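You operate a simulated robot arm through the tools that you are given. There is no shell and no other tool. Be economical: measure what you need, move in short steps, check, and stop when the job is done.

You run a simulated robot arm. Do the job below in one go: nothing can be reset, and whatever is moved stays where it is left.

## Task
Zero the counter and wind on 10 m by the crank.
Fine: open the end clamp before you wind and shut it after; the counter ends on 10 m.

It is judged by the outcome, as a careful person would: the job done as asked, and still so three seconds after it is handed in. It fails if anything else is knocked over, pushed out of place, dropped, spilled or broken.

## Robot
A 7-joint arm with a two-finger parallel gripper, fixed in place. Base frame: the origin is at the foot of the arm, x ahead of it, y to its left, z up; the work surface is at about z = 900. Readings come in mm, degrees, newtons and seconds.
With the tool pointing down near the work surface it reaches from about 240 to 680 mm from the base axis. Its first joint turns from -66.0 to 66.0 degrees. Payload 2.4 kg.
Tool frame: the origin (TCP) lies between the finger pads and is the grasp point; the fingertips stand 30 mm ahead of it; z points along the fingers, y is the line along which they close. Largest opening 94 mm; finger width 28, thickness 10; the body of the gripper, 50 by 96 mm, starts 55 mm behind the TCP.
Orientation is that of the tool frame in the base frame, as [roll, pitch, yaw] about the fixed x, y, z axes, in that order (R = Rz(yaw) Ry(pitch) Rx(roll)). With the fingers straight down and closing along the base's y, the tool's x points along the base's -x, its y along +y and its z along -z.

## Interface
- The arm moves only by the tool arm_command. Its argument "increments" is a list of rows, each an object (a shift or turn left out is 0, a gripper value left out holds the last) with "linear": the shift along the tool's x, y, z in units of 40 mm (1.0 is 40 mm), a list of three; "angular": the turn, a rotation vector about the tool's x, y, z in units of 6 degrees (1.0 is 6 degrees), a list of three; "fingers": the finger opening in mm, from 0 to 94. In form: [{"linear": [tx, ty, tz], "angular": [ax, ay, az], "fingers": fingers}, ...]. A call has 1 to 12 rows; each row shifts and turns the commanded pose from where the row before left it, along the tool's axes as they then stand. A call with a number of a shift or a turn outside -1 to 1 is refused whole. Each row takes 0.2 s and may step no farther than 50 mm and 8.6 degrees from the row before; otherwise, or with a gripper value out of range, the whole call is refused. A pose out of reach is approached as far as the arm can. The call stops where the force on the tool passes 40 N (or 10 N more than at its start, if that is more) or the arm is blocked; 0.2 s more then pass. Each finger travels about 153 mm/s and halts on what it meets, pressing with about 30 N; the grip force reading is that of the motor and also rises with nothing between the fingers. The clock runs only during rows and for 0.2 s after the last one: add rows that do not move to give the fingers time. It gives the time, the measured TCP pose, the force on the tool (base axes), the opening and the grip force at its end, in the units of the frame above (readings bear some noise), with the torque about the TCP (base axes, N m) and any sound that the robot's microphone picked up.
- Cameras (640 x 400 px; columns grow to the right, rows downward): "scene" is fixed at [36.9, 482, 1439.7]; the picture's right is [-0.71, -0.70, 0.00], its down [-0.50, 0.51, -0.69] and it looks along [0.49, -0.50, -0.72] (base axes); focal length 214 px, centre (320, 200). "wrist" rides on the gripper at [76, 14, -103] in the tool frame; the picture's right is [-0.18, 0.98, 0.00], its down [-0.75, -0.14, -0.64] and it looks along [-0.63, -0.12, 0.77] (tool axes); focal length 243 px, centre (320, 200). There is no depth. A picture from a camera that has moved, and an enlarged one, comes with that camera's place and axes in the base frame and with its lens. The place of the scene camera against the robot may be out by one fixed shift of up to 18 mm in any direction.
- get_image(camera): a new picture of that camera. It takes no simulated time.
- inspect(camera, box): a new picture of the part [left, top, right, bottom] of that camera's present view, enlarged. It takes no simulated time.
- finish_job(): hands the job in; it is judged then, once.

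Go step by step. Nothing tells you positions but the pictures and the camera data: compare them with the known pose of the tool, close in by small moves and look again before you grip or let go. The budget is 120 turns and 68 pictures, counting those below and the enlarged ones. Unless the task says otherwise, let go and move clear before handing in, and close with one line.

The tools are called after "Call:" by a JSON object that holds its "method" and its "body". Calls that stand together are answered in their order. arm_command: Moves the arm, as the interface text tells. Its arguments: {"type":"object","properties":{"increments":{"type":"array"}},"required":["increments"]} The other tools are called the same way: get_image (camera) takes a picture; inspect (camera, box) takes an enlarged picture of a part of a camera's view; finish_job () hands the job in.

At the start:

```text
clock: 0.0
position: [363.7, 193.5, 1314.2]
ee_rot: [180.0, 0.0, 179.9]
ft_force: [0.2, 0.1, 0.1]
moment: [0.01, -0.01, -0.02]
finger_gap: 93.9
finger_force: 0.1
```

scene: 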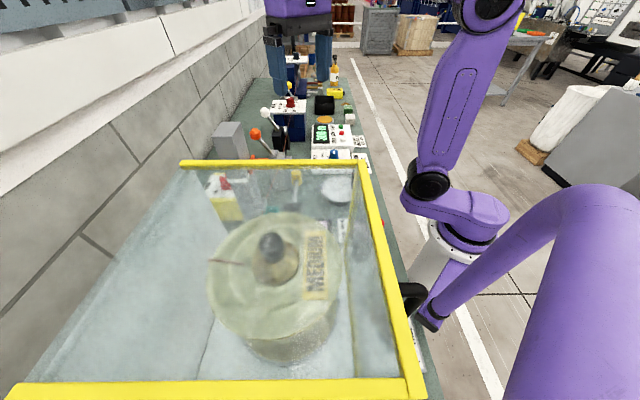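
wrist: 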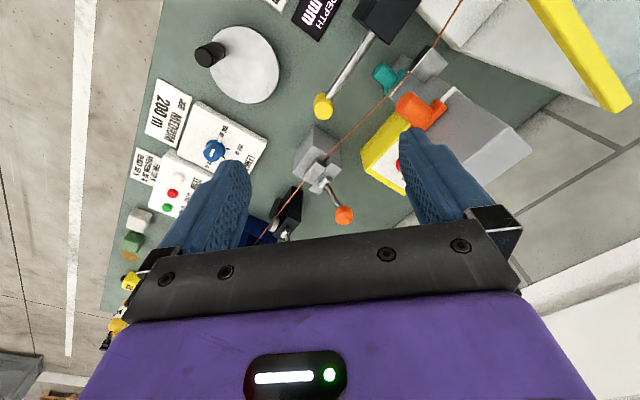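

I see a bench with a wire-spool machine: a spool behind a guard, a crank disc, a clamp, a counter panel and labels. I'll enlarge both views to read the labels.

Call:
{"method": "inspect", "body": {"camera": "scene", "box": [200, 60, 400, 240]}}

Call:
{"method": "inspect", "body": {"camera": "wrist", "box": [100, 0, 360, 240]}}

Call:
{"method": "inspect", "body": {"camera": "wrist", "box": [240, 0, 540, 240]}}

```text
2.22 times, centred on (300, 150) of scene
camera zoom: at [36.9, 482.0, 1439.7], right [-0.71, -0.7, 0.0], down [-0.5, 0.51, -0.69], along [0.49, -0.5, -0.72], focal length 477 px, centre (364, 311)
```

zoom: 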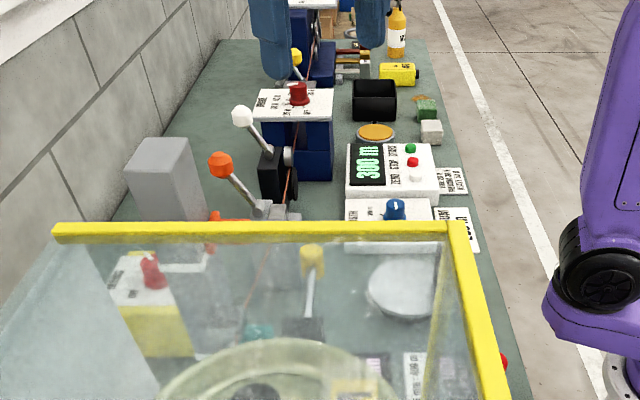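

```text
1.67 times, centred on (230, 120) of wrist
camera zoom: at [286.6, 207.2, 1417.5], right [0.19, 0.98, 0.0], down [0.75, -0.14, 0.64], along [0.63, -0.12, -0.77], focal length 404 px, centre (470, 333)
```

zoom: 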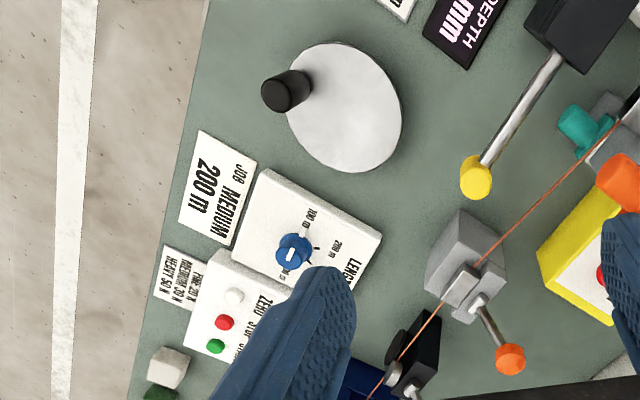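

```text
1.67 times, centred on (390, 120) of wrist
camera zoom: at [286.6, 207.2, 1417.5], right [0.19, 0.98, 0.0], down [0.75, -0.14, 0.64], along [0.63, -0.12, -0.77], focal length 404 px, centre (203, 333)
```

zoom: 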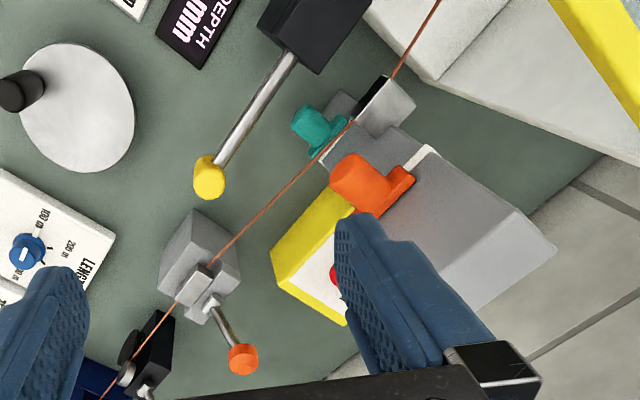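

The bench runs diagonally, along about (0.7, -0.7). I'll turn the tool 45° so the wrist camera looks down the line, and move back a little.

Call:
{"method": "arm_command", "body": {"increments": [{"angular": [0, 0, 1]}, {"angular": [0, 0, 1]}, {"angular": [0, 0, 1]}, {"angular": [0, 0, 1]}, {"angular": [0, 0, 1]}, {"angular": [0, 0, 1]}, {"angular": [0, 0, 1]}, {"angular": [0, 0, 0.5]}]}}

Call:
{"method": "get_image", "body": {"camera": "wrist"}}

Call:
{"method": "get_image", "body": {"camera": "scene"}}

```text
clock: 1.8
position: [363.2, 194.0, 1314.3]
ee_rot: [179.9, -0.1, 134.8]
ft_force: [-0.5, 1.6, 0.0]
moment: [-0.01, -0.01, -0.02]
finger_gap: 94.0
finger_force: 0.1
```

```text
62 pictures are left
camera wrist: at [319.1, 257.0, 1417.5], right [0.83, 0.56, 0.0], down [0.43, -0.64, 0.64], along [0.36, -0.53, -0.77], focal length 243 px, centre (320, 200)
```

wrist: 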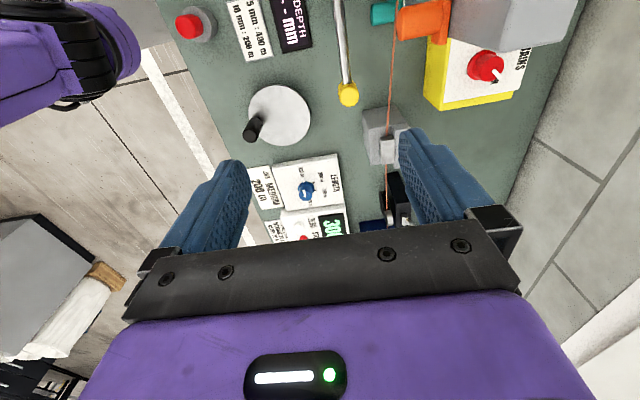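

```text
61 pictures are left
```

scene: 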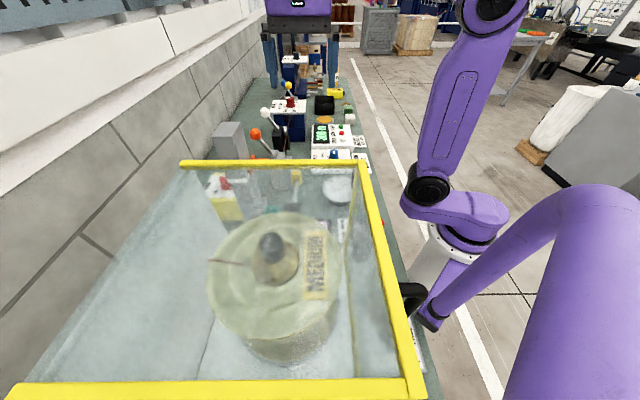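

The view is now aligned with the bench. I'll read the labels close up before touching anything.

Call:
{"method": "inspect", "body": {"camera": "wrist", "box": [230, 130, 420, 249]}}

Call:
{"method": "inspect", "body": {"camera": "wrist", "box": [150, 0, 350, 125]}}

Call:
{"method": "inspect", "body": {"camera": "wrist", "box": [330, 0, 570, 150]}}

Call:
{"method": "inspect", "body": {"camera": "scene", "box": [240, 50, 380, 165]}}

```text
3.36 times, centred on (325, 190) of wrist
camera zoom: at [319.1, 257.0, 1417.5], right [0.83, 0.56, 0.0], down [0.43, -0.64, 0.64], along [0.36, -0.53, -0.77], focal length 816 px, centre (303, 235)
```

zoom: 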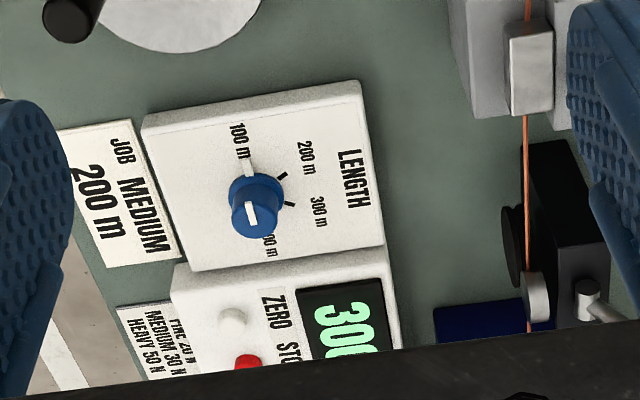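

```text
3.20 times, centred on (250, 62) of wrist
camera zoom: at [319.1, 257.0, 1417.5], right [0.83, 0.56, 0.0], down [0.43, -0.64, 0.64], along [0.36, -0.53, -0.77], focal length 776 px, centre (544, 640)
```

zoom: 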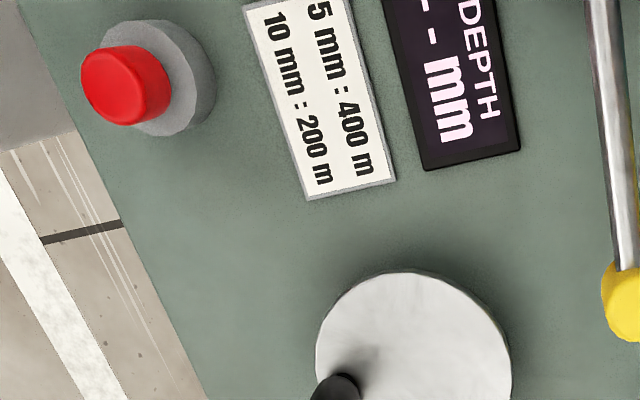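

```text
2.67 times, centred on (450, 75) of wrist
camera zoom: at [319.1, 257.0, 1417.5], right [0.83, 0.56, 0.0], down [0.43, -0.64, 0.64], along [0.36, -0.53, -0.77], focal length 647 px, centre (-27, 533)
```

zoom: 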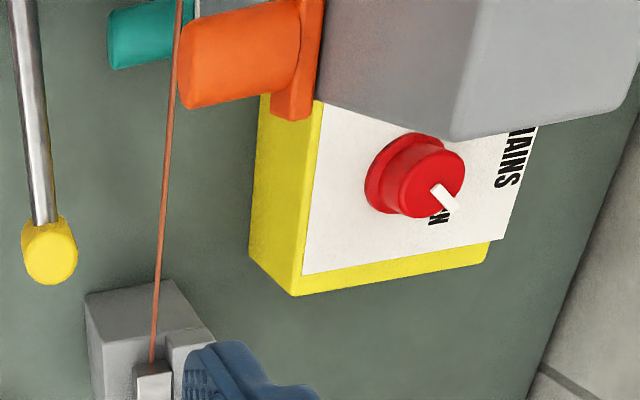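

```text
3.48 times, centred on (310, 108) of scene
camera zoom: at [36.9, 482.0, 1439.7], right [-0.71, -0.7, 0.0], down [-0.5, 0.51, -0.69], along [0.49, -0.5, -0.72], focal length 746 px, centre (355, 522)
```

zoom: 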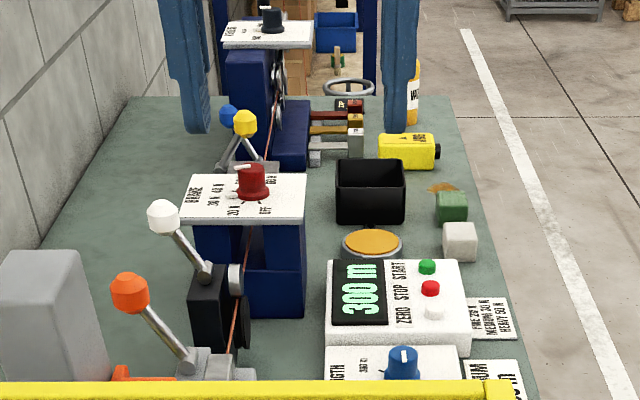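

The panel has ZERO (white), STOP (red) and START (green), with a counter reading 300 m. There is also a brake, several levers and a mains switch. I'll move along the line to identify the end clamp.

Call:
{"method": "arm_command", "body": {"increments": [{"linear": [-1, 0, 0]}, {"linear": [-1, 0, 0]}, {"linear": [-1, 0, 0]}, {"linear": [-1, 0, 0]}, {"linear": [-1, 0, 0]}]}}

Call:
{"method": "get_image", "body": {"camera": "wrist"}}

Call:
{"method": "get_image", "body": {"camera": "scene"}}

```text
clock: 3.0
position: [503.3, 50.7, 1314.6]
ee_rot: [180.0, -0.2, 135.1]
ft_force: [0.3, 0.8, -0.2]
moment: [0.02, 0.04, 0.01]
finger_gap: 93.8
finger_force: 0.0
```

```text
56 pictures are left
camera wrist: at [459.9, 113.0, 1418.2], right [0.83, 0.56, 0.0], down [0.43, -0.63, 0.64], along [0.36, -0.53, -0.77], focal length 243 px, centre (320, 200)
```

wrist: 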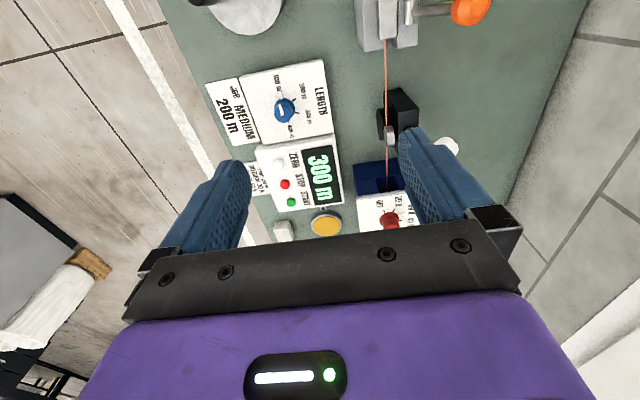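

```text
55 pictures are left
```

scene: 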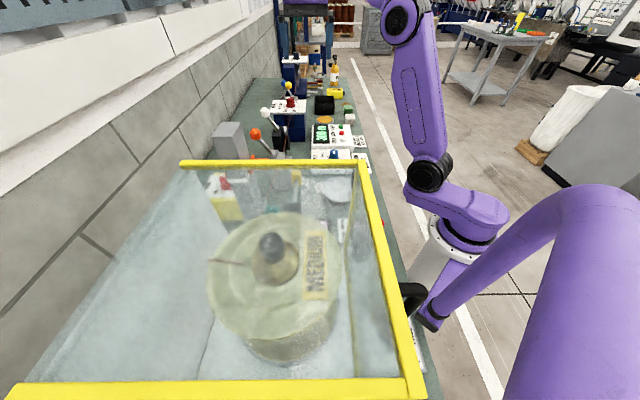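

Call:
{"method": "inspect", "body": {"camera": "scene", "box": [250, 60, 370, 160]}}

Call:
{"method": "inspect", "body": {"camera": "scene", "box": [180, 150, 400, 320]}}

Call:
{"method": "inspect", "body": {"camera": "wrist", "box": [340, 0, 500, 100]}}

```text
4.00 times, centred on (310, 110) of scene
camera zoom: at [36.9, 482.0, 1439.7], right [-0.71, -0.7, 0.0], down [-0.5, 0.51, -0.69], along [0.49, -0.5, -0.72], focal length 858 px, centre (360, 560)
```

zoom: 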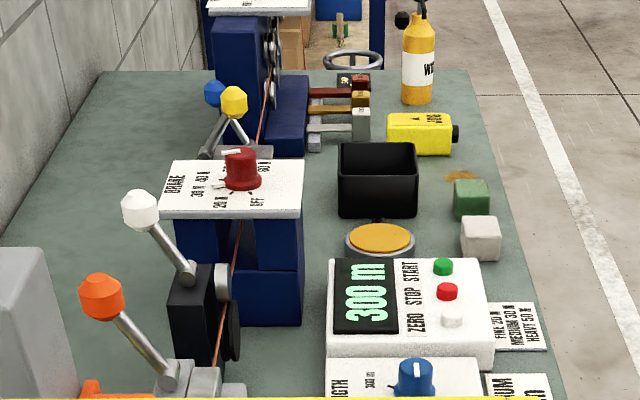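

```text
2.35 times, centred on (290, 235) of scene
camera zoom: at [36.9, 482.0, 1439.7], right [-0.71, -0.7, 0.0], down [-0.5, 0.51, -0.69], along [0.49, -0.5, -0.72], focal length 505 px, centre (391, 118)
```

zoom: 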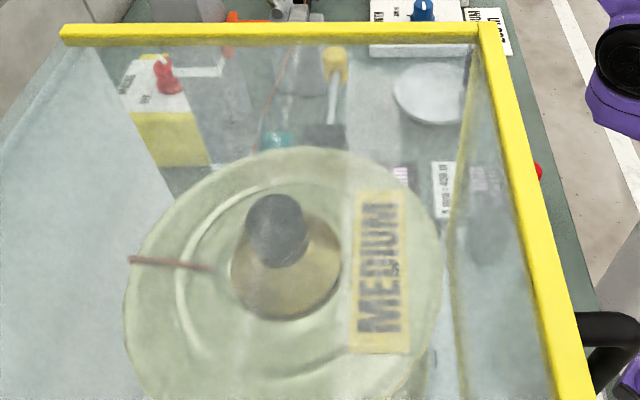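

```text
4.00 times, centred on (420, 50) of wrist
camera zoom: at [459.9, 113.0, 1418.2], right [0.83, 0.56, 0.0], down [0.43, -0.63, 0.64], along [0.36, -0.53, -0.77], focal length 970 px, centre (-80, 800)
```

zoom: 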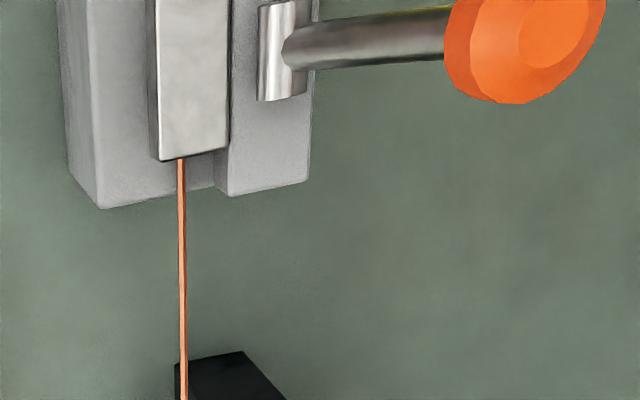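

The orange-ball lever sits on a grey block that grips the wire, while the white-ball lever is at the counter wheel. Before deciding which is the end clamp I'll check the far pair of levers (blue and yellow) and look closer.

Call:
{"method": "arm_command", "body": {"increments": [{"linear": [-1, 0, 0]}, {"linear": [-1, 0, 0]}, {"linear": [-1, 0, 0]}]}}

Call:
{"method": "get_image", "body": {"camera": "wrist"}}

Call:
{"method": "inspect", "body": {"camera": "scene", "box": [265, 60, 325, 100]}}

```text
clock: 3.8
position: [524.8, -12.9, 1307.0]
ee_rot: [180.0, -0.1, 135.0]
ft_force: [-0.1, 0.2, 1.2]
moment: [-0.04, -0.01, 0.03]
finger_gap: 93.8
finger_force: 0.2
out of reach, approached as far as the arm can: row 1, 2, 3
```

```text
51 pictures are left
camera wrist: at [480.1, 50.9, 1410.6], right [0.83, 0.56, 0.0], down [0.43, -0.63, 0.64], along [0.36, -0.53, -0.77], focal length 243 px, centre (320, 200)
```

wrist: 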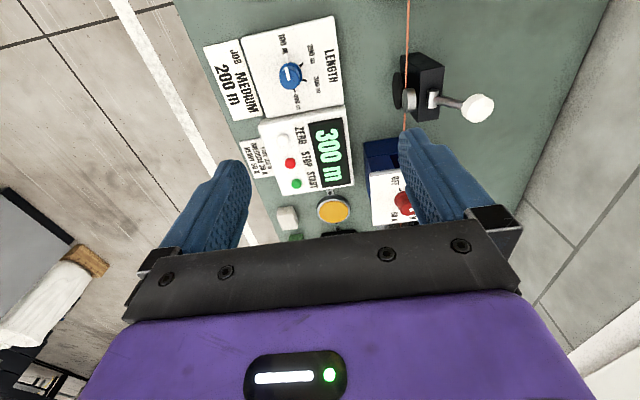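

```text
10.00 times, centred on (295, 80) of scene
camera zoom: at [37.0, 482.0, 1439.7], right [-0.71, -0.7, 0.0], down [-0.5, 0.51, -0.69], along [0.49, -0.5, -0.72], focal length 2145 px, centre (570, 1400)
```

zoom: 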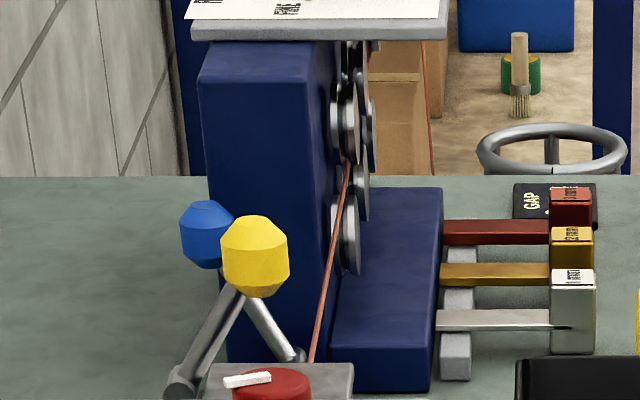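

The blue and yellow levers are far out of reach, so the orange-ball clamp next to the spool must be the end clamp. Now I'll measure the panel buttons and the crank.

Call:
{"method": "inspect", "body": {"camera": "wrist", "box": [240, 90, 368, 210]}}

```text
3.33 times, centred on (304, 150) of wrist
camera zoom: at [480.1, 50.9, 1410.6], right [0.83, 0.56, 0.0], down [0.43, -0.63, 0.64], along [0.36, -0.53, -0.77], focal length 809 px, centre (373, 367)
```

zoom: 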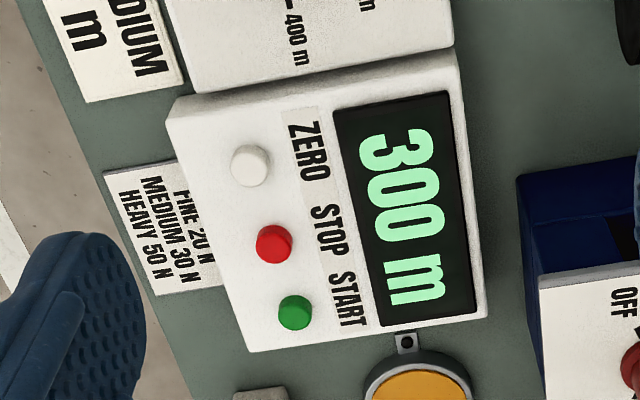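

The white ZERO button sits at about (543, -178, 945). I'll close the fingers, go over there, and check how the commanded pose behaves after the out-of-reach move.

Call:
{"method": "arm_command", "body": {"increments": [{"linear": [0, -0.6, 1], "fingers": 0}, {"linear": [0, -0.6, 1]}, {"linear": [0, -0.6, 1]}, {"linear": [0, -0.6, 1]}]}}

```text
clock: 4.8
position: [458.9, -78.2, 1144.9]
ee_rot: [179.9, -0.1, 134.9]
ft_force: [0.3, -0.4, -0.2]
moment: [0.05, 0.01, 0.03]
finger_gap: 0.0
finger_force: 29.7
```

Call:
{"method": "arm_command", "body": {"increments": [{"linear": [-0.9, -0.07, 0.5]}, {"linear": [-0.9, -0.07, 0.6]}, {"linear": [-0.9, -0.07, 0.7]}, {"linear": [-0.55, -0.07, 0.8]}, {"linear": [0, 0, 0.5]}]}}

Call:
{"method": "get_image", "body": {"camera": "wrist"}}

```text
clock: 6.0
position: [540.0, -178.0, 1022.3]
ee_rot: [179.9, -0.2, 134.9]
ft_force: [0.3, -0.6, 0.2]
moment: [0.01, 0.0, -0.01]
finger_gap: 0.0
finger_force: 30.0
```

```text
48 pictures are left
camera wrist: at [496.7, -115.0, 1125.2], right [0.83, 0.56, 0.0], down [0.43, -0.63, 0.64], along [0.36, -0.53, -0.77], focal length 243 px, centre (320, 200)
```

wrist: 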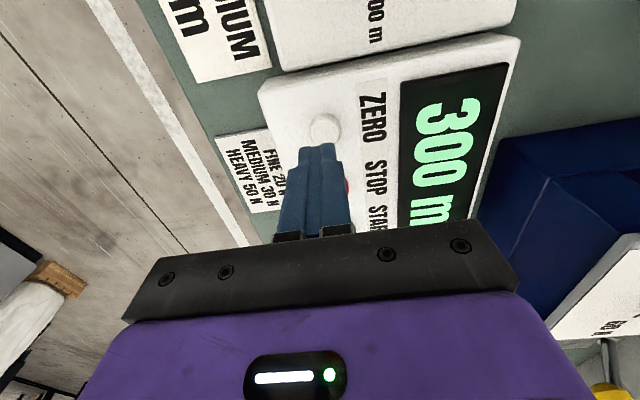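

The button projects to within 4 mm of the fingertips' line. I'll press down gently.

Call:
{"method": "arm_command", "body": {"increments": [{"linear": [-0.05, 0.08, 0.6]}, {"linear": [0, 0, 0.4]}, {"linear": [0, 0, 0.12]}, {"linear": [0, 0, 0.12]}]}}

Call:
{"method": "get_image", "body": {"camera": "wrist"}}

```text
clock: 7.0
position: [543.0, -176.9, 973.7]
ee_rot: [179.8, 0.2, 135.1]
ft_force: [-2.1, 3.7, 19.5]
moment: [0.1, 0.02, -0.07]
finger_gap: 0.1
finger_force: 30.5
heard: click
```

```text
47 pictures are left
camera wrist: at [499.6, -113.1, 1077.5], right [0.83, 0.56, 0.0], down [0.43, -0.63, 0.64], along [0.37, -0.53, -0.77], focal length 243 px, centre (320, 200)
```

wrist: 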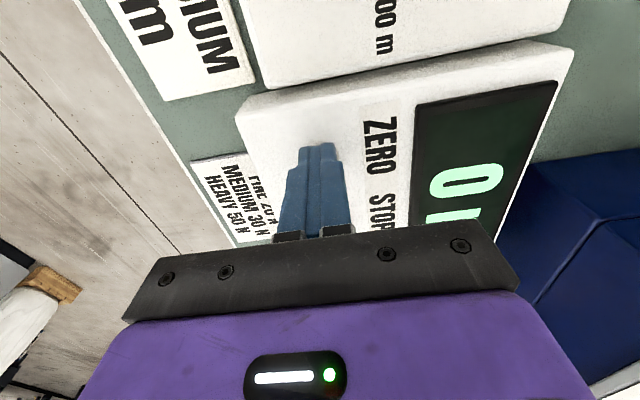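

The counter now reads 0. I'll rise and move to where I can view the orange clamp closely.

Call:
{"method": "arm_command", "body": {"increments": [{"linear": [0, 0, -1]}, {"linear": [0, 0, -1]}, {"linear": [0, 0, -1]}, {"linear": [0, 0, -1]}, {"linear": [0, 0, -1]}, {"linear": [0, 0, -1]}]}}

Call:
{"method": "arm_command", "body": {"increments": [{"linear": [0.88, 0.74, 0]}, {"linear": [0.88, 0.74, 0]}, {"linear": [0.88, 0.74, 0]}, {"linear": [0.88, 0.74, 0]}, {"linear": [0.88, 0.74, 0]}, {"linear": [0.88, 0.74, 0]}, {"linear": [0.88, 0.74, 0]}, {"linear": [0.88, 0.74, 0]}, {"linear": [0.88, 0.74, 0]}]}}

Call:
{"method": "get_image", "body": {"camera": "wrist"}}

```text
clock: 8.4
position: [543.1, -179.5, 1212.3]
ee_rot: [179.9, -0.1, 134.9]
ft_force: [0.0, 0.8, 0.2]
moment: [0.01, 0.04, 0.0]
finger_gap: 0.0
finger_force: 29.5
```

```text
clock: 10.4
position: [509.5, 236.0, 1214.4]
ee_rot: [180.0, -0.1, 134.8]
ft_force: [-0.4, -0.9, -0.3]
moment: [-0.01, -0.03, -0.01]
finger_gap: 0.0
finger_force: 29.8
```

```text
46 pictures are left
camera wrist: at [465.5, 298.8, 1318.2], right [0.83, 0.56, 0.0], down [0.43, -0.64, 0.64], along [0.36, -0.53, -0.77], focal length 243 px, centre (320, 200)
```

wrist: 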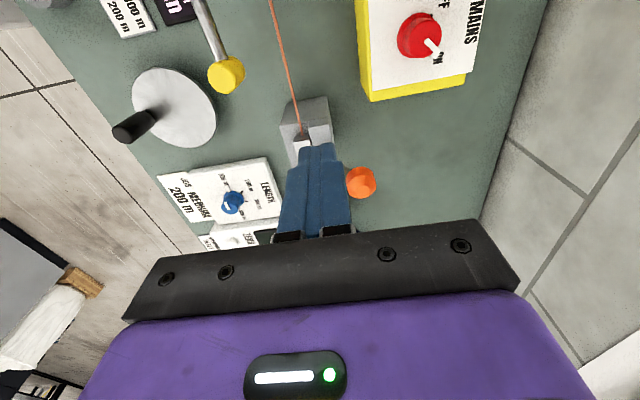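

Call:
{"method": "arm_command", "body": {"increments": [{"linear": [-0.5, 0.9, 0]}, {"linear": [-0.5, 0.9, 0]}]}}

Call:
{"method": "inspect", "body": {"camera": "wrist", "box": [180, 60, 340, 160]}}

```text
clock: 11.0
position: [560.4, 249.3, 1208.6]
ee_rot: [180.0, 0.0, 135.0]
ft_force: [0.1, 0.3, 0.6]
moment: [0.0, 0.0, 0.01]
finger_gap: 0.1
finger_force: 30.0
out of reach, approached as far as the arm can: row 2
```

```text
4.00 times, centred on (260, 110) of wrist
camera zoom: at [516.9, 312.5, 1312.9], right [0.83, 0.56, 0.0], down [0.43, -0.63, 0.64], along [0.36, -0.53, -0.77], focal length 970 px, centre (560, 560)
```

zoom: 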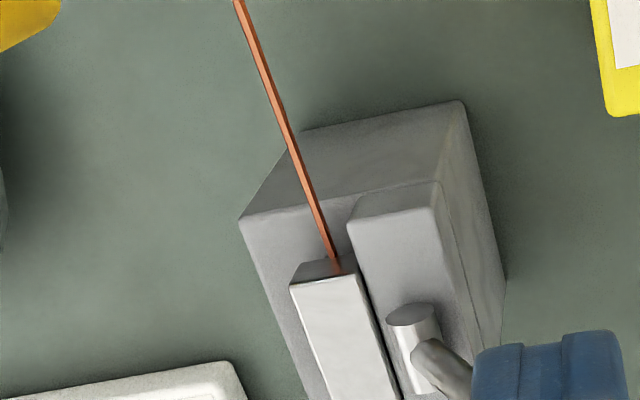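

Call:
{"method": "arm_command", "body": {"increments": [{"linear": [1, -0.5, 0]}, {"linear": [1, -0.5, 0]}, {"linear": [1, -0.5, 0]}, {"linear": [1, -0.5, 0]}, {"linear": [0.5, 0, 0.9]}, {"linear": [0.5, 0, 0.9]}]}}

Call:
{"method": "get_image", "body": {"camera": "wrist"}}

Call:
{"method": "inspect", "body": {"camera": "scene", "box": [235, 120, 305, 165]}}

```text
clock: 11.9
position: [440.0, 282.7, 1207.2]
ee_rot: [179.0, 1.1, 133.2]
ft_force: [3.9, -6.1, 0.3]
moment: [0.19, 0.08, -0.03]
finger_gap: 0.0
finger_force: 30.3
stopped in row 4: the force on the tool passed its limit at 65 N (the readings are from after the stop); the commanded pose is now the measured one
```

```text
44 pictures are left
camera wrist: at [394.3, 348.0, 1309.6], right [0.84, 0.54, 0.02], down [0.4, -0.64, 0.65], along [0.36, -0.54, -0.76], focal length 243 px, centre (320, 200)
```

wrist: 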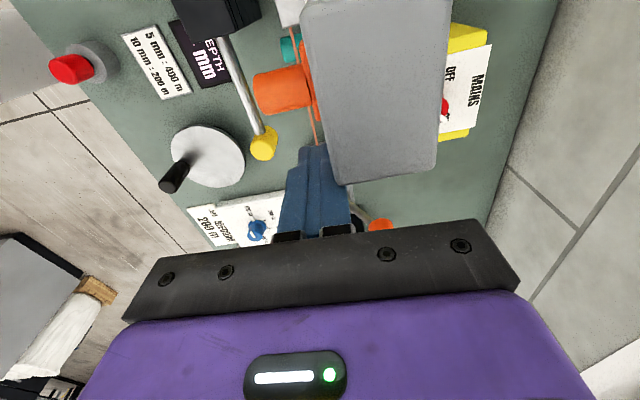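

```text
8.89 times, centred on (270, 142) of scene
camera zoom: at [37.1, 481.7, 1439.7], right [-0.71, -0.7, 0.0], down [-0.5, 0.51, -0.69], along [0.49, -0.5, -0.72], focal length 1906 px, centre (764, 711)
```

zoom: 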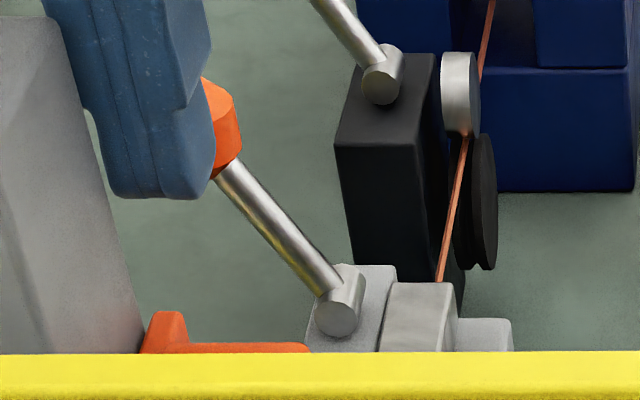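

I bumped something, most likely the grey pillar by the orange handle. I'll back off the way I came, go up, and check it hasn't moved.

Call:
{"method": "arm_command", "body": {"increments": [{"linear": [-0.5, 0.2, 0]}, {"linear": [0, 0, -1], "angular": [0, 0, 0]}, {"linear": [0, 0, -1]}, {"linear": [0, 0, -1]}]}}

Call:
{"method": "inspect", "body": {"camera": "scene", "box": [200, 60, 400, 240]}}

Call:
{"method": "get_image", "body": {"camera": "wrist"}}

```text
clock: 12.9
position: [451.9, 276.3, 1306.7]
ee_rot: [179.2, 1.0, 133.3]
ft_force: [0.2, 0.0, 0.0]
moment: [0.02, -0.01, 0.01]
finger_gap: 0.0
finger_force: 29.4
out of reach, approached as far as the arm can: row 4
```

```text
2.22 times, centred on (300, 150) of scene
camera zoom: at [36.9, 482.0, 1439.7], right [-0.71, -0.7, 0.0], down [-0.5, 0.51, -0.69], along [0.49, -0.5, -0.72], focal length 477 px, centre (364, 311)
```

zoom: 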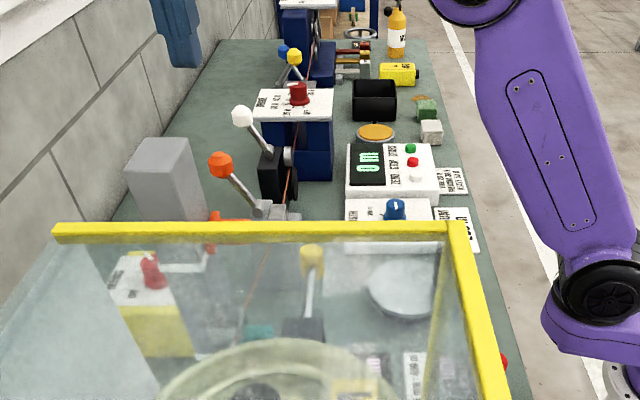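

```text
41 pictures are left
camera wrist: at [407.9, 339.7, 1410.8], right [0.84, 0.54, 0.02], down [0.4, -0.64, 0.65], along [0.36, -0.54, -0.76], focal length 243 px, centre (320, 200)
```

wrist: 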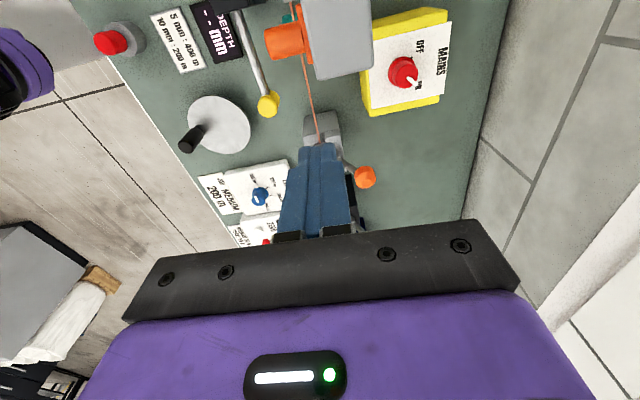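

The pillar and everything else is unmoved, and the counter reads 0 m. The orange ball is at about (599, 193, 1092) and leans toward the wall. I'll open the fingers and bring them over it so they straddle the ball.

Call:
{"method": "arm_command", "body": {"increments": [{"linear": [-0.8, 0, 0.3], "angular": [0, 0, -0.28], "fingers": 70}, {"linear": [-0.8, 0, 0.35]}, {"linear": [-0.8, 0, 0.4]}, {"linear": [-0.76, 0, 0.4]}, {"linear": [-0.4, 0.4, 0.7]}, {"linear": [-0.4, 0.4, 0.7]}, {"linear": [0, 0.12, 0.7]}]}}

Call:
{"method": "get_image", "body": {"camera": "wrist"}}

```text
clock: 14.5
position: [593.9, 186.8, 1166.6]
ee_rot: [179.2, 1.0, 135.0]
ft_force: [0.0, 0.4, 0.2]
moment: [0.01, -0.01, 0.01]
finger_gap: 70.1
finger_force: 0.1
```

```text
40 pictures are left
camera wrist: at [546.7, 250.6, 1269.3], right [0.82, 0.57, 0.02], down [0.42, -0.63, 0.65], along [0.38, -0.53, -0.76], focal length 243 px, centre (320, 200)
```

wrist: 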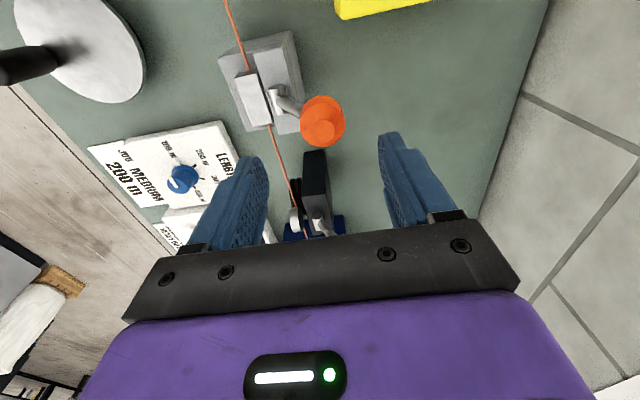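

The ball is almost centred between the fingers. I'll lower to ball height.

Call:
{"method": "arm_command", "body": {"increments": [{"linear": [0.09, 0.09, 0.9]}, {"linear": [0, 0, 0.5]}, {"linear": [0, 0, 0.4]}]}}

Call:
{"method": "get_image", "body": {"camera": "wrist"}}

Call:
{"method": "inspect", "body": {"camera": "scene", "box": [235, 105, 315, 165]}}

```text
clock: 15.3
position: [594.5, 191.2, 1093.8]
ee_rot: [179.1, 1.0, 135.0]
ft_force: [0.4, -0.9, 0.4]
moment: [-0.01, 0.04, -0.01]
finger_gap: 70.0
finger_force: 0.0
```

```text
39 pictures are left
camera wrist: at [548.3, 254.7, 1197.5], right [0.82, 0.56, 0.02], down [0.42, -0.63, 0.65], along [0.38, -0.53, -0.76], focal length 243 px, centre (320, 200)
```

wrist: 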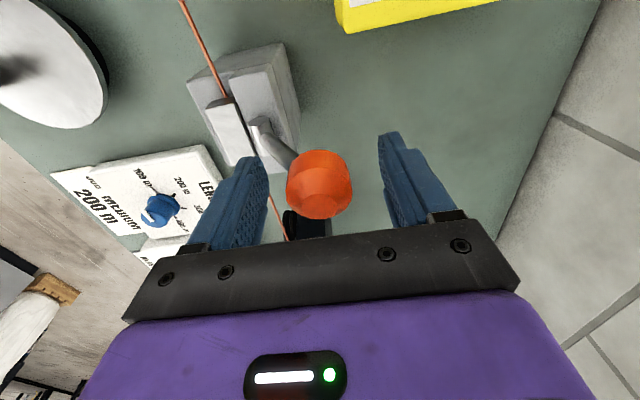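

```text
6.67 times, centred on (275, 135) of scene
camera zoom: at [36.9, 482.0, 1439.7], right [-0.71, -0.7, 0.0], down [-0.5, 0.51, -0.69], along [0.49, -0.5, -0.72], focal length 1430 px, centre (620, 633)
```

zoom: 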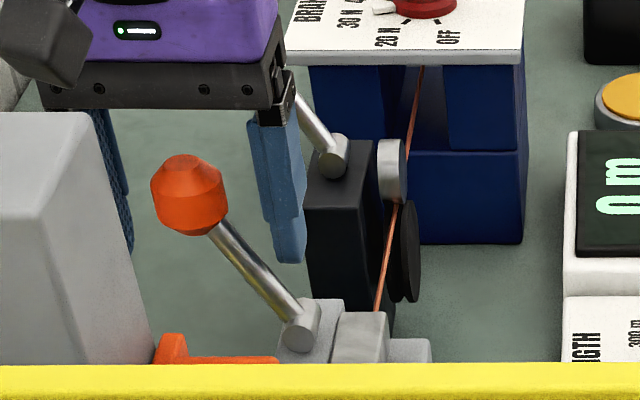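

The fingers straddle the ball. I'll push it gently away from the wall, over the pivot, and watch the force.

Call:
{"method": "arm_command", "body": {"increments": [{"linear": [0, -0.4, 0]}, {"linear": [0, -0.2, 0]}, {"linear": [0, -0.2, -0.1]}, {"linear": [0, -0.2, -0.1]}]}}

Call:
{"method": "get_image", "body": {"camera": "wrist"}}

```text
clock: 16.3
position: [566.7, 161.9, 1102.6]
ee_rot: [179.2, 1.0, 134.9]
ft_force: [0.4, 0.8, 0.8]
moment: [-0.03, -0.01, 0.03]
finger_gap: 70.6
finger_force: 0.7
```

```text
37 pictures are left
camera wrist: at [520.4, 226.1, 1204.8], right [0.82, 0.56, 0.02], down [0.42, -0.63, 0.65], along [0.38, -0.53, -0.76], focal length 243 px, centre (320, 200)
```

wrist: 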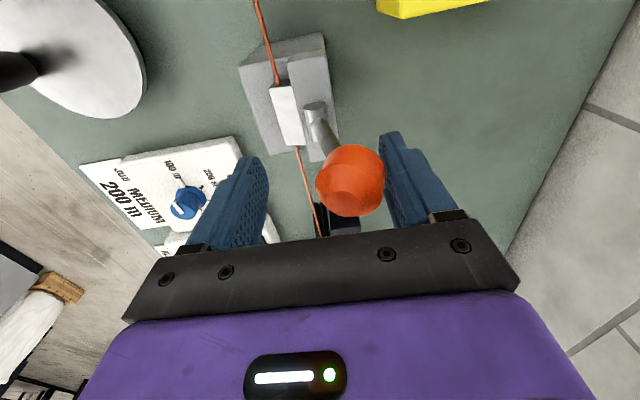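

The lever moves freely this way. I'll continue past the top along the arc.

Call:
{"method": "arm_command", "body": {"increments": [{"linear": [0, -0.25, -0.05]}, {"linear": [0, -0.25, 0]}, {"linear": [0, -0.25, 0.05]}, {"linear": [0, -0.25, 0.05]}]}}

Call:
{"method": "get_image", "body": {"camera": "wrist"}}

Call:
{"method": "inspect", "body": {"camera": "scene", "box": [235, 105, 315, 165]}}

```text
clock: 17.3
position: [538.4, 135.9, 1099.9]
ee_rot: [179.1, 1.0, 135.1]
ft_force: [-0.4, 1.1, -0.2]
moment: [0.02, 0.0, 0.02]
finger_gap: 70.4
finger_force: 0.5
```

```text
36 pictures are left
camera wrist: at [492.0, 198.6, 1202.7], right [0.82, 0.56, 0.02], down [0.42, -0.63, 0.65], along [0.38, -0.53, -0.76], focal length 243 px, centre (320, 200)
```

wrist: 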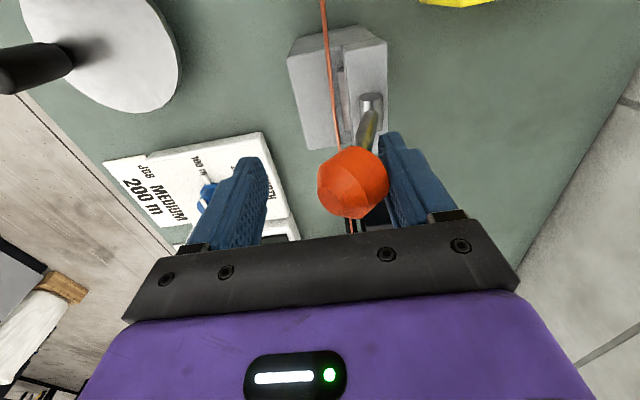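

```text
6.67 times, centred on (275, 135) of scene
camera zoom: at [36.9, 482.0, 1439.7], right [-0.71, -0.7, 0.0], down [-0.5, 0.51, -0.69], along [0.49, -0.5, -0.72], focal length 1430 px, centre (620, 633)
```

zoom: 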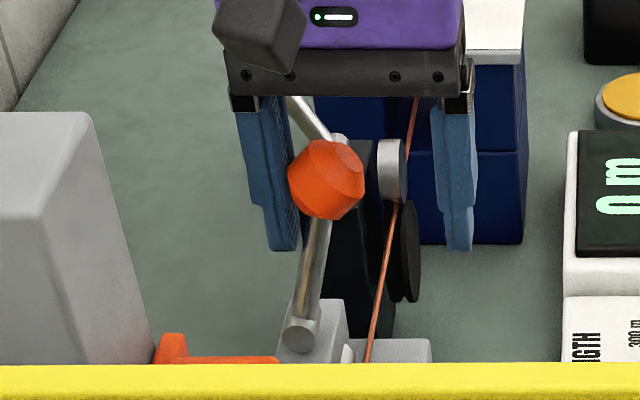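

The jaw block has lifted off the wire, so the clamp is opening. I'll continue toward the open stop.

Call:
{"method": "arm_command", "body": {"increments": [{"linear": [0, -0.25, 0.1]}, {"linear": [0, -0.25, 0.15]}, {"linear": [0, -0.2, 0.15]}, {"linear": [0, -0.2, 0.15]}]}}

Call:
{"method": "get_image", "body": {"camera": "wrist"}}

```text
clock: 18.1
position: [527.5, 126.5, 1093.6]
ee_rot: [176.9, 2.0, 135.3]
ft_force: [9.5, 10.4, 4.3]
moment: [0.29, -0.49, -0.15]
finger_gap: 78.1
finger_force: 6.8
stopped in row 3: the force on the tool passed its limit at 45 N (the readings are from after the stop); the commanded pose is now the measured one
```

```text
34 pictures are left
camera wrist: at [476.2, 187.1, 1196.0], right [0.82, 0.57, 0.06], down [0.4, -0.64, 0.66], along [0.41, -0.52, -0.75], focal length 243 px, centre (320, 200)
```

wrist: 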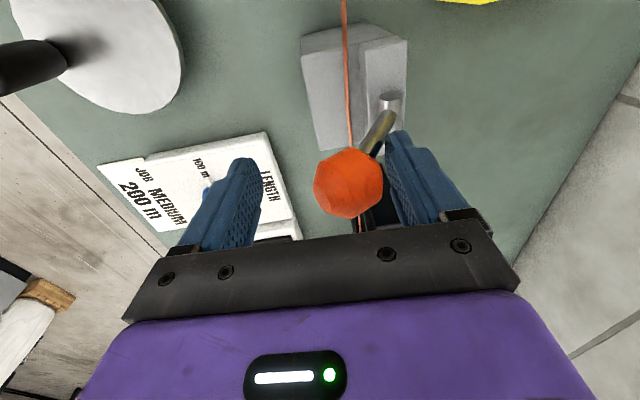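

The clamp lever is at its open stop and the wire is free. I'll ease off, rise, level the tool and go above the crank.

Call:
{"method": "arm_command", "body": {"increments": [{"linear": [0, 0.1, 0]}, {"linear": [0, 0, -0.9]}, {"linear": [0, 0, -0.9], "angular": [0.52, 0.33, 0]}, {"linear": [0.4, -0.9, 0]}, {"linear": [0.4, -0.9, 0]}, {"linear": [0.4, -0.9, 0]}, {"linear": [0.4, -0.9, 0]}, {"linear": [0.3, -0.75, 0]}]}}

Call:
{"method": "get_image", "body": {"camera": "wrist"}}

Call:
{"method": "inspect", "body": {"camera": "scene", "box": [235, 105, 395, 205]}}

```text
clock: 19.9
position: [349.4, 56.0, 1164.6]
ee_rot: [-179.4, -0.2, 135.3]
ft_force: [-0.3, 0.4, 0.4]
moment: [0.01, -0.03, 0.01]
finger_gap: 70.1
finger_force: 0.1
```

```text
33 pictures are left
camera wrist: at [305.1, 119.0, 1269.3], right [0.82, 0.57, -0.01], down [0.44, -0.63, 0.64], along [0.36, -0.53, -0.77], focal length 243 px, centre (320, 200)
```

wrist: 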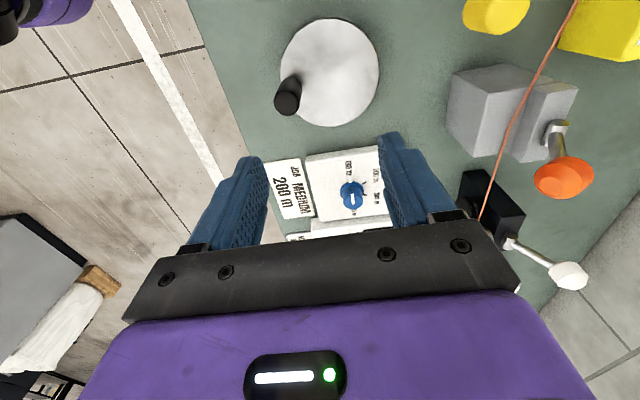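

```text
4.00 times, centred on (315, 155) of scene
camera zoom: at [37.0, 482.0, 1439.7], right [-0.71, -0.7, 0.0], down [-0.5, 0.51, -0.69], along [0.49, -0.5, -0.72], focal length 858 px, centre (340, 380)
```

zoom: 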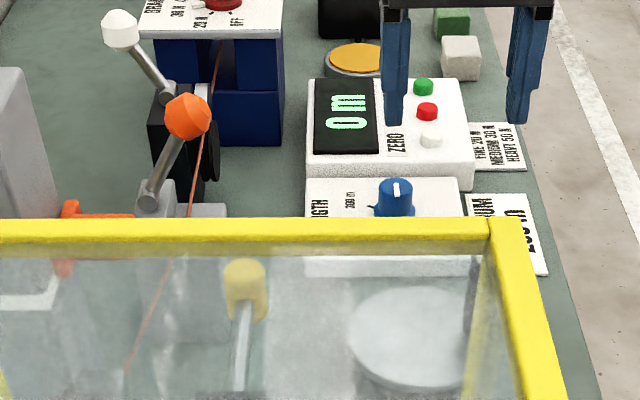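

The counter still reads 0 m. The crank disc centre is about (353, 67) and the knob about (322, 38), with its top near z=1018. I'll move over the knob and verify.

Call:
{"method": "arm_command", "body": {"increments": [{"linear": [0.16, -0.8, 0.6], "fingers": 60}, {"linear": [0, 0, 0.7]}, {"linear": [0, 0, 0.6]}]}}

Call:
{"method": "get_image", "body": {"camera": "wrist"}}

```text
clock: 20.7
position: [319.8, 37.2, 1090.2]
ee_rot: [-179.5, -0.2, 135.2]
ft_force: [0.5, 0.4, -0.2]
moment: [-0.01, 0.02, -0.02]
finger_gap: 60.1
finger_force: 0.0
```

```text
31 pictures are left
camera wrist: at [277.2, 100.9, 1194.8], right [0.82, 0.57, -0.01], down [0.44, -0.63, 0.64], along [0.36, -0.53, -0.77], focal length 243 px, centre (320, 200)
```

wrist: 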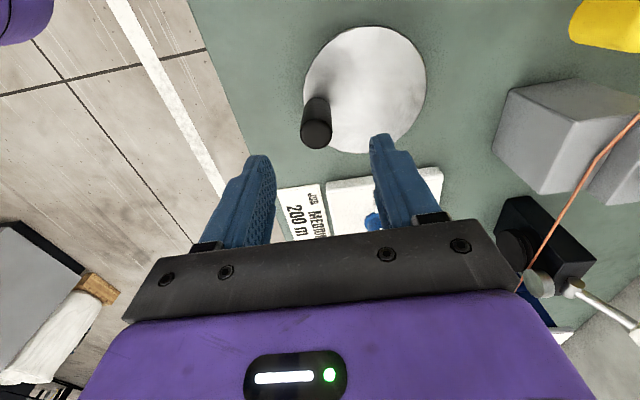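

The knob is within a few mm of the gap's centre. I'll lower around it and close.

Call:
{"method": "arm_command", "body": {"increments": [{"linear": [-0.12, -0.09, 0.8]}, {"linear": [0, 0, 0.8]}, {"linear": [0, 0, 0.8]}]}}

Call:
{"method": "get_image", "body": {"camera": "wrist"}}

```text
clock: 21.5
position: [319.1, 31.2, 993.2]
ee_rot: [-179.4, -0.2, 135.2]
ft_force: [-0.2, -0.9, 0.1]
moment: [0.04, -0.02, -0.05]
finger_gap: 60.0
finger_force: 0.1
```

```text
30 pictures are left
camera wrist: at [275.9, 94.2, 1097.8], right [0.82, 0.57, -0.01], down [0.44, -0.63, 0.64], along [0.36, -0.53, -0.77], focal length 243 px, centre (320, 200)
```

wrist: 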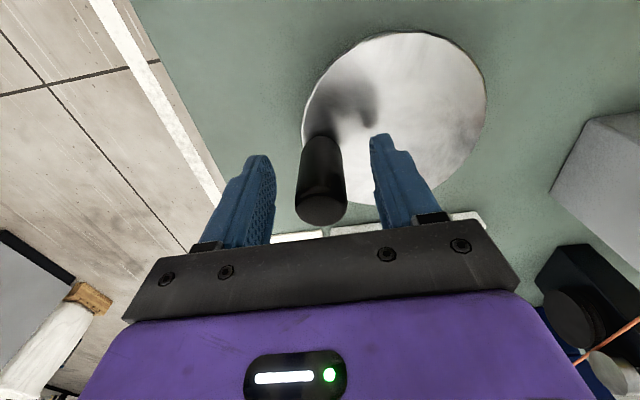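

Call:
{"method": "arm_command", "body": {"increments": [{"fingers": 15}, {}, {}]}}

```text
clock: 22.3
position: [318.5, 31.0, 993.1]
ee_rot: [-179.3, -0.3, 135.2]
ft_force: [-1.9, -5.8, -15.8]
moment: [0.08, -0.41, -0.02]
finger_gap: 29.2
finger_force: 44.9
```

I have the knob gripped. I'll try a small clockwise arc and watch the force, then the counter.

Call:
{"method": "arm_command", "body": {"increments": [{"linear": [0.4, 0.06, 0]}, {"linear": [0.36, 0.19, 0]}, {}]}}

Call:
{"method": "inspect", "body": {"camera": "scene", "box": [235, 105, 395, 205]}}

Call:
{"method": "get_image", "body": {"camera": "wrist"}}

```text
clock: 23.1
position: [308.1, 59.4, 995.0]
ee_rot: [-179.6, -0.1, 135.1]
ft_force: [4.1, 0.1, -22.7]
moment: [0.89, -0.48, -0.01]
finger_gap: 27.7
finger_force: 45.1
```

```text
4.00 times, centred on (315, 155) of scene
camera zoom: at [37.3, 482.0, 1439.7], right [-0.71, -0.7, 0.0], down [-0.5, 0.51, -0.69], along [0.49, -0.5, -0.72], focal length 858 px, centre (340, 380)
```

zoom: 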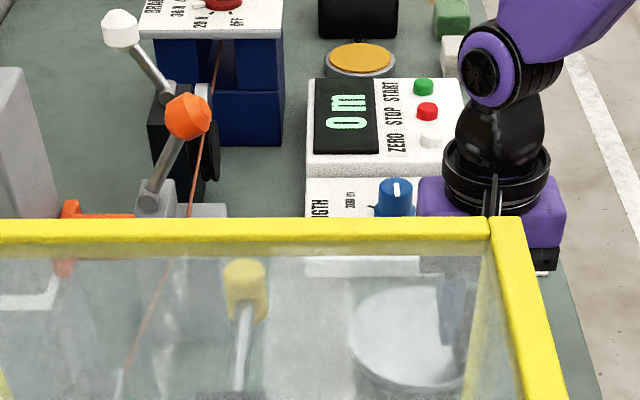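

```text
28 pictures are left
camera wrist: at [263.8, 122.6, 1099.4], right [0.82, 0.57, -0.01], down [0.44, -0.63, 0.64], along [0.36, -0.53, -0.77], focal length 243 px, centre (320, 200)
```

wrist: 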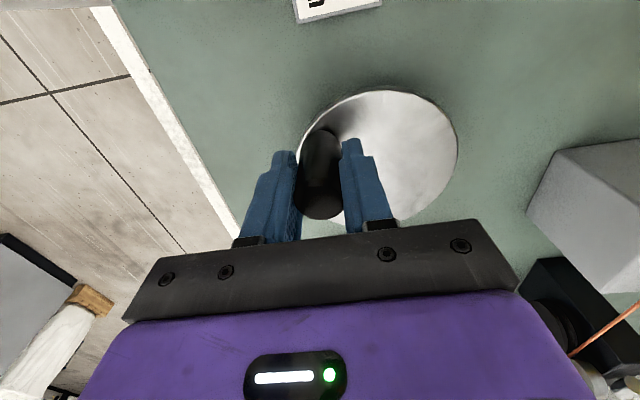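

The crank turns. I'll relax and regrip to unload the stress, then continue clockwise about a quarter turn.

Call:
{"method": "arm_command", "body": {"increments": [{"linear": [0, 0, 0.05], "fingers": 36}, {"fingers": 24}, {}, {"linear": [0.28, 0.53, 0]}, {"linear": [0.05, 0.59, 0]}, {"linear": [-0.25, 0.54, 0]}, {}]}}

Call:
{"method": "inspect", "body": {"camera": "scene", "box": [235, 105, 395, 205]}}

```text
clock: 24.7
position: [350.7, 109.0, 993.9]
ee_rot: [-179.5, -0.3, 135.3]
ft_force: [-2.9, 12.7, -2.2]
moment: [1.65, -0.38, 0.03]
finger_gap: 27.0
finger_force: 45.0
```

```text
4.00 times, centred on (315, 155) of scene
camera zoom: at [36.9, 482.3, 1439.5], right [-0.71, -0.7, 0.0], down [-0.5, 0.51, -0.7], along [0.49, -0.5, -0.72], focal length 858 px, centre (340, 380)
```

zoom: 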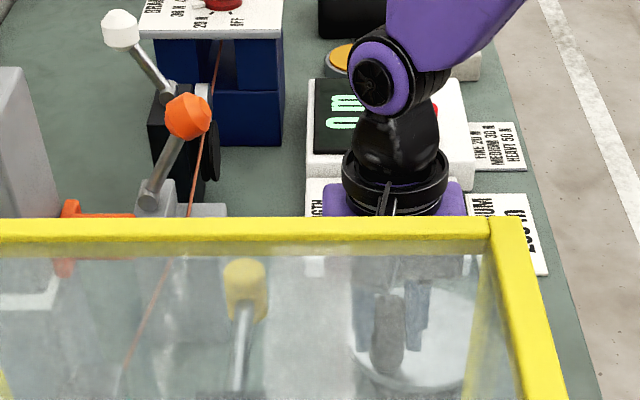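

The motion is smooth, and the circle fit gives centre ≈ (356, 62) with radius ≈ 47.5 mm. I'll continue clockwise in 30° steps.

Call:
{"method": "arm_command", "body": {"increments": [{"linear": [-0.35, 0.31, 0]}, {"linear": [-0.594, 0.159, 0]}, {"linear": [-0.594, -0.159, 0]}, {"linear": [-0.435, -0.435, 0]}, {"linear": [-0.159, -0.594, 0]}]}}

```text
clock: 25.9
position: [389.7, 27.5, 992.4]
ee_rot: [-179.4, -0.3, 135.3]
ft_force: [-3.9, 8.8, -4.0]
moment: [0.99, -1.19, 0.01]
finger_gap: 27.4
finger_force: 44.9
```

Call:
{"method": "arm_command", "body": {"increments": [{"linear": [0.159, -0.594, 0]}, {"linear": [0.435, -0.435, 0]}, {"linear": [0.594, -0.159, 0]}, {"linear": [0.594, 0.159, 0]}]}}

Call:
{"method": "inspect", "body": {"camera": "scene", "box": [295, 115, 365, 165]}}

```text
clock: 26.9
position: [308.8, 49.3, 995.8]
ee_rot: [-179.2, -0.4, 135.2]
ft_force: [-2.2, -1.7, -28.9]
moment: [1.56, -0.41, -0.04]
finger_gap: 27.2
finger_force: 45.0
```

```text
8.00 times, centred on (330, 140) of scene
camera zoom: at [37.2, 481.9, 1439.7], right [-0.71, -0.7, 0.0], down [-0.5, 0.51, -0.69], along [0.49, -0.5, -0.72], focal length 1716 px, centre (240, 680)
```

zoom: 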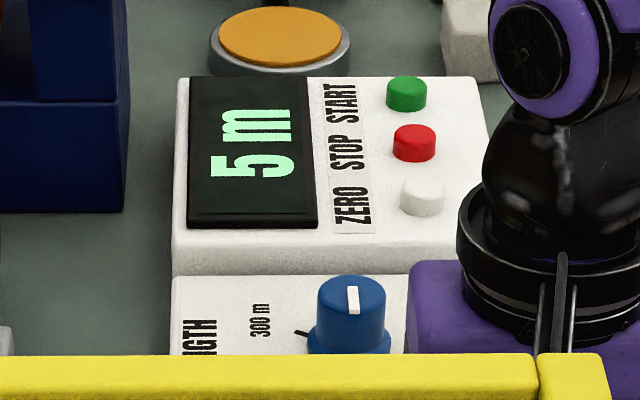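

The counter reads 5 m after about 1.07 turns, so it climbs clockwise at roughly 5 m per turn. I'll relax the grip, do another half turn, and look.

Call:
{"method": "arm_command", "body": {"increments": [{"linear": [0, 0, 0.03], "fingers": 36}, {"fingers": 24}, {}, {"linear": [0.435, 0.435, 0]}, {"linear": [0.159, 0.594, 0]}, {"linear": [-0.159, 0.594, 0]}, {"linear": [-0.435, 0.435, 0]}, {"linear": [-0.594, 0.159, 0]}, {"linear": [-0.594, -0.159, 0]}, {"linear": [-0.435, -0.435, 0]}]}}

Call:
{"method": "inspect", "body": {"camera": "scene", "box": [295, 115, 365, 165]}}

```text
clock: 29.1
position: [403.6, 48.7, 993.1]
ee_rot: [-179.5, -0.2, 135.2]
ft_force: [-1.0, 3.4, 35.4]
moment: [0.77, -1.12, 0.0]
finger_gap: 27.1
finger_force: 45.2
```

```text
8.00 times, centred on (330, 140) of scene
camera zoom: at [36.4, 482.0, 1439.7], right [-0.71, -0.7, 0.0], down [-0.5, 0.51, -0.7], along [0.49, -0.5, -0.72], focal length 1716 px, centre (240, 680)
```

zoom: 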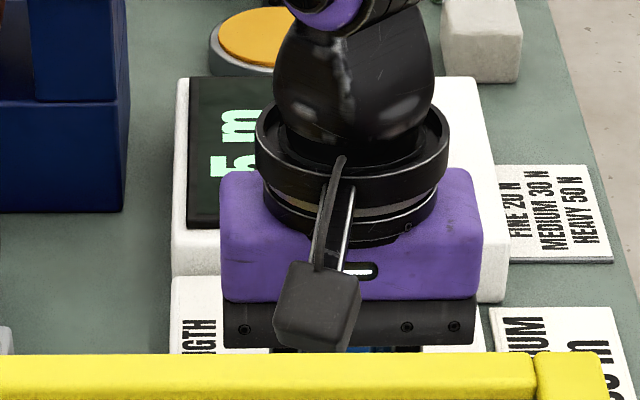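

It still reads 5 m, so it counts per full turn. I'll relax the grip and go on to just about two full turns.

Call:
{"method": "arm_command", "body": {"increments": [{"fingers": 36}, {"fingers": 24}, {}, {"linear": [-0.159, -0.594, 0]}, {"linear": [0.159, -0.594, 0]}, {"linear": [0.435, -0.435, 0]}, {"linear": [0.594, -0.159, 0]}, {}]}}

Call:
{"method": "inspect", "body": {"camera": "scene", "box": [295, 115, 365, 165]}}

```text
clock: 30.9
position: [320.5, 27.9, 990.2]
ee_rot: [-179.4, -0.2, 135.3]
ft_force: [-2.5, -2.5, -17.8]
moment: [0.96, -1.12, -0.02]
finger_gap: 27.4
finger_force: 45.2
```

```text
8.00 times, centred on (330, 140) of scene
camera zoom: at [37.0, 481.9, 1439.7], right [-0.71, -0.7, 0.0], down [-0.5, 0.51, -0.69], along [0.49, -0.5, -0.72], focal length 1716 px, centre (240, 680)
```

zoom: 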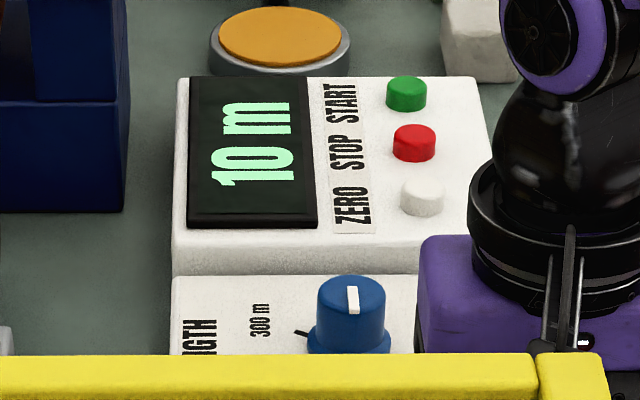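

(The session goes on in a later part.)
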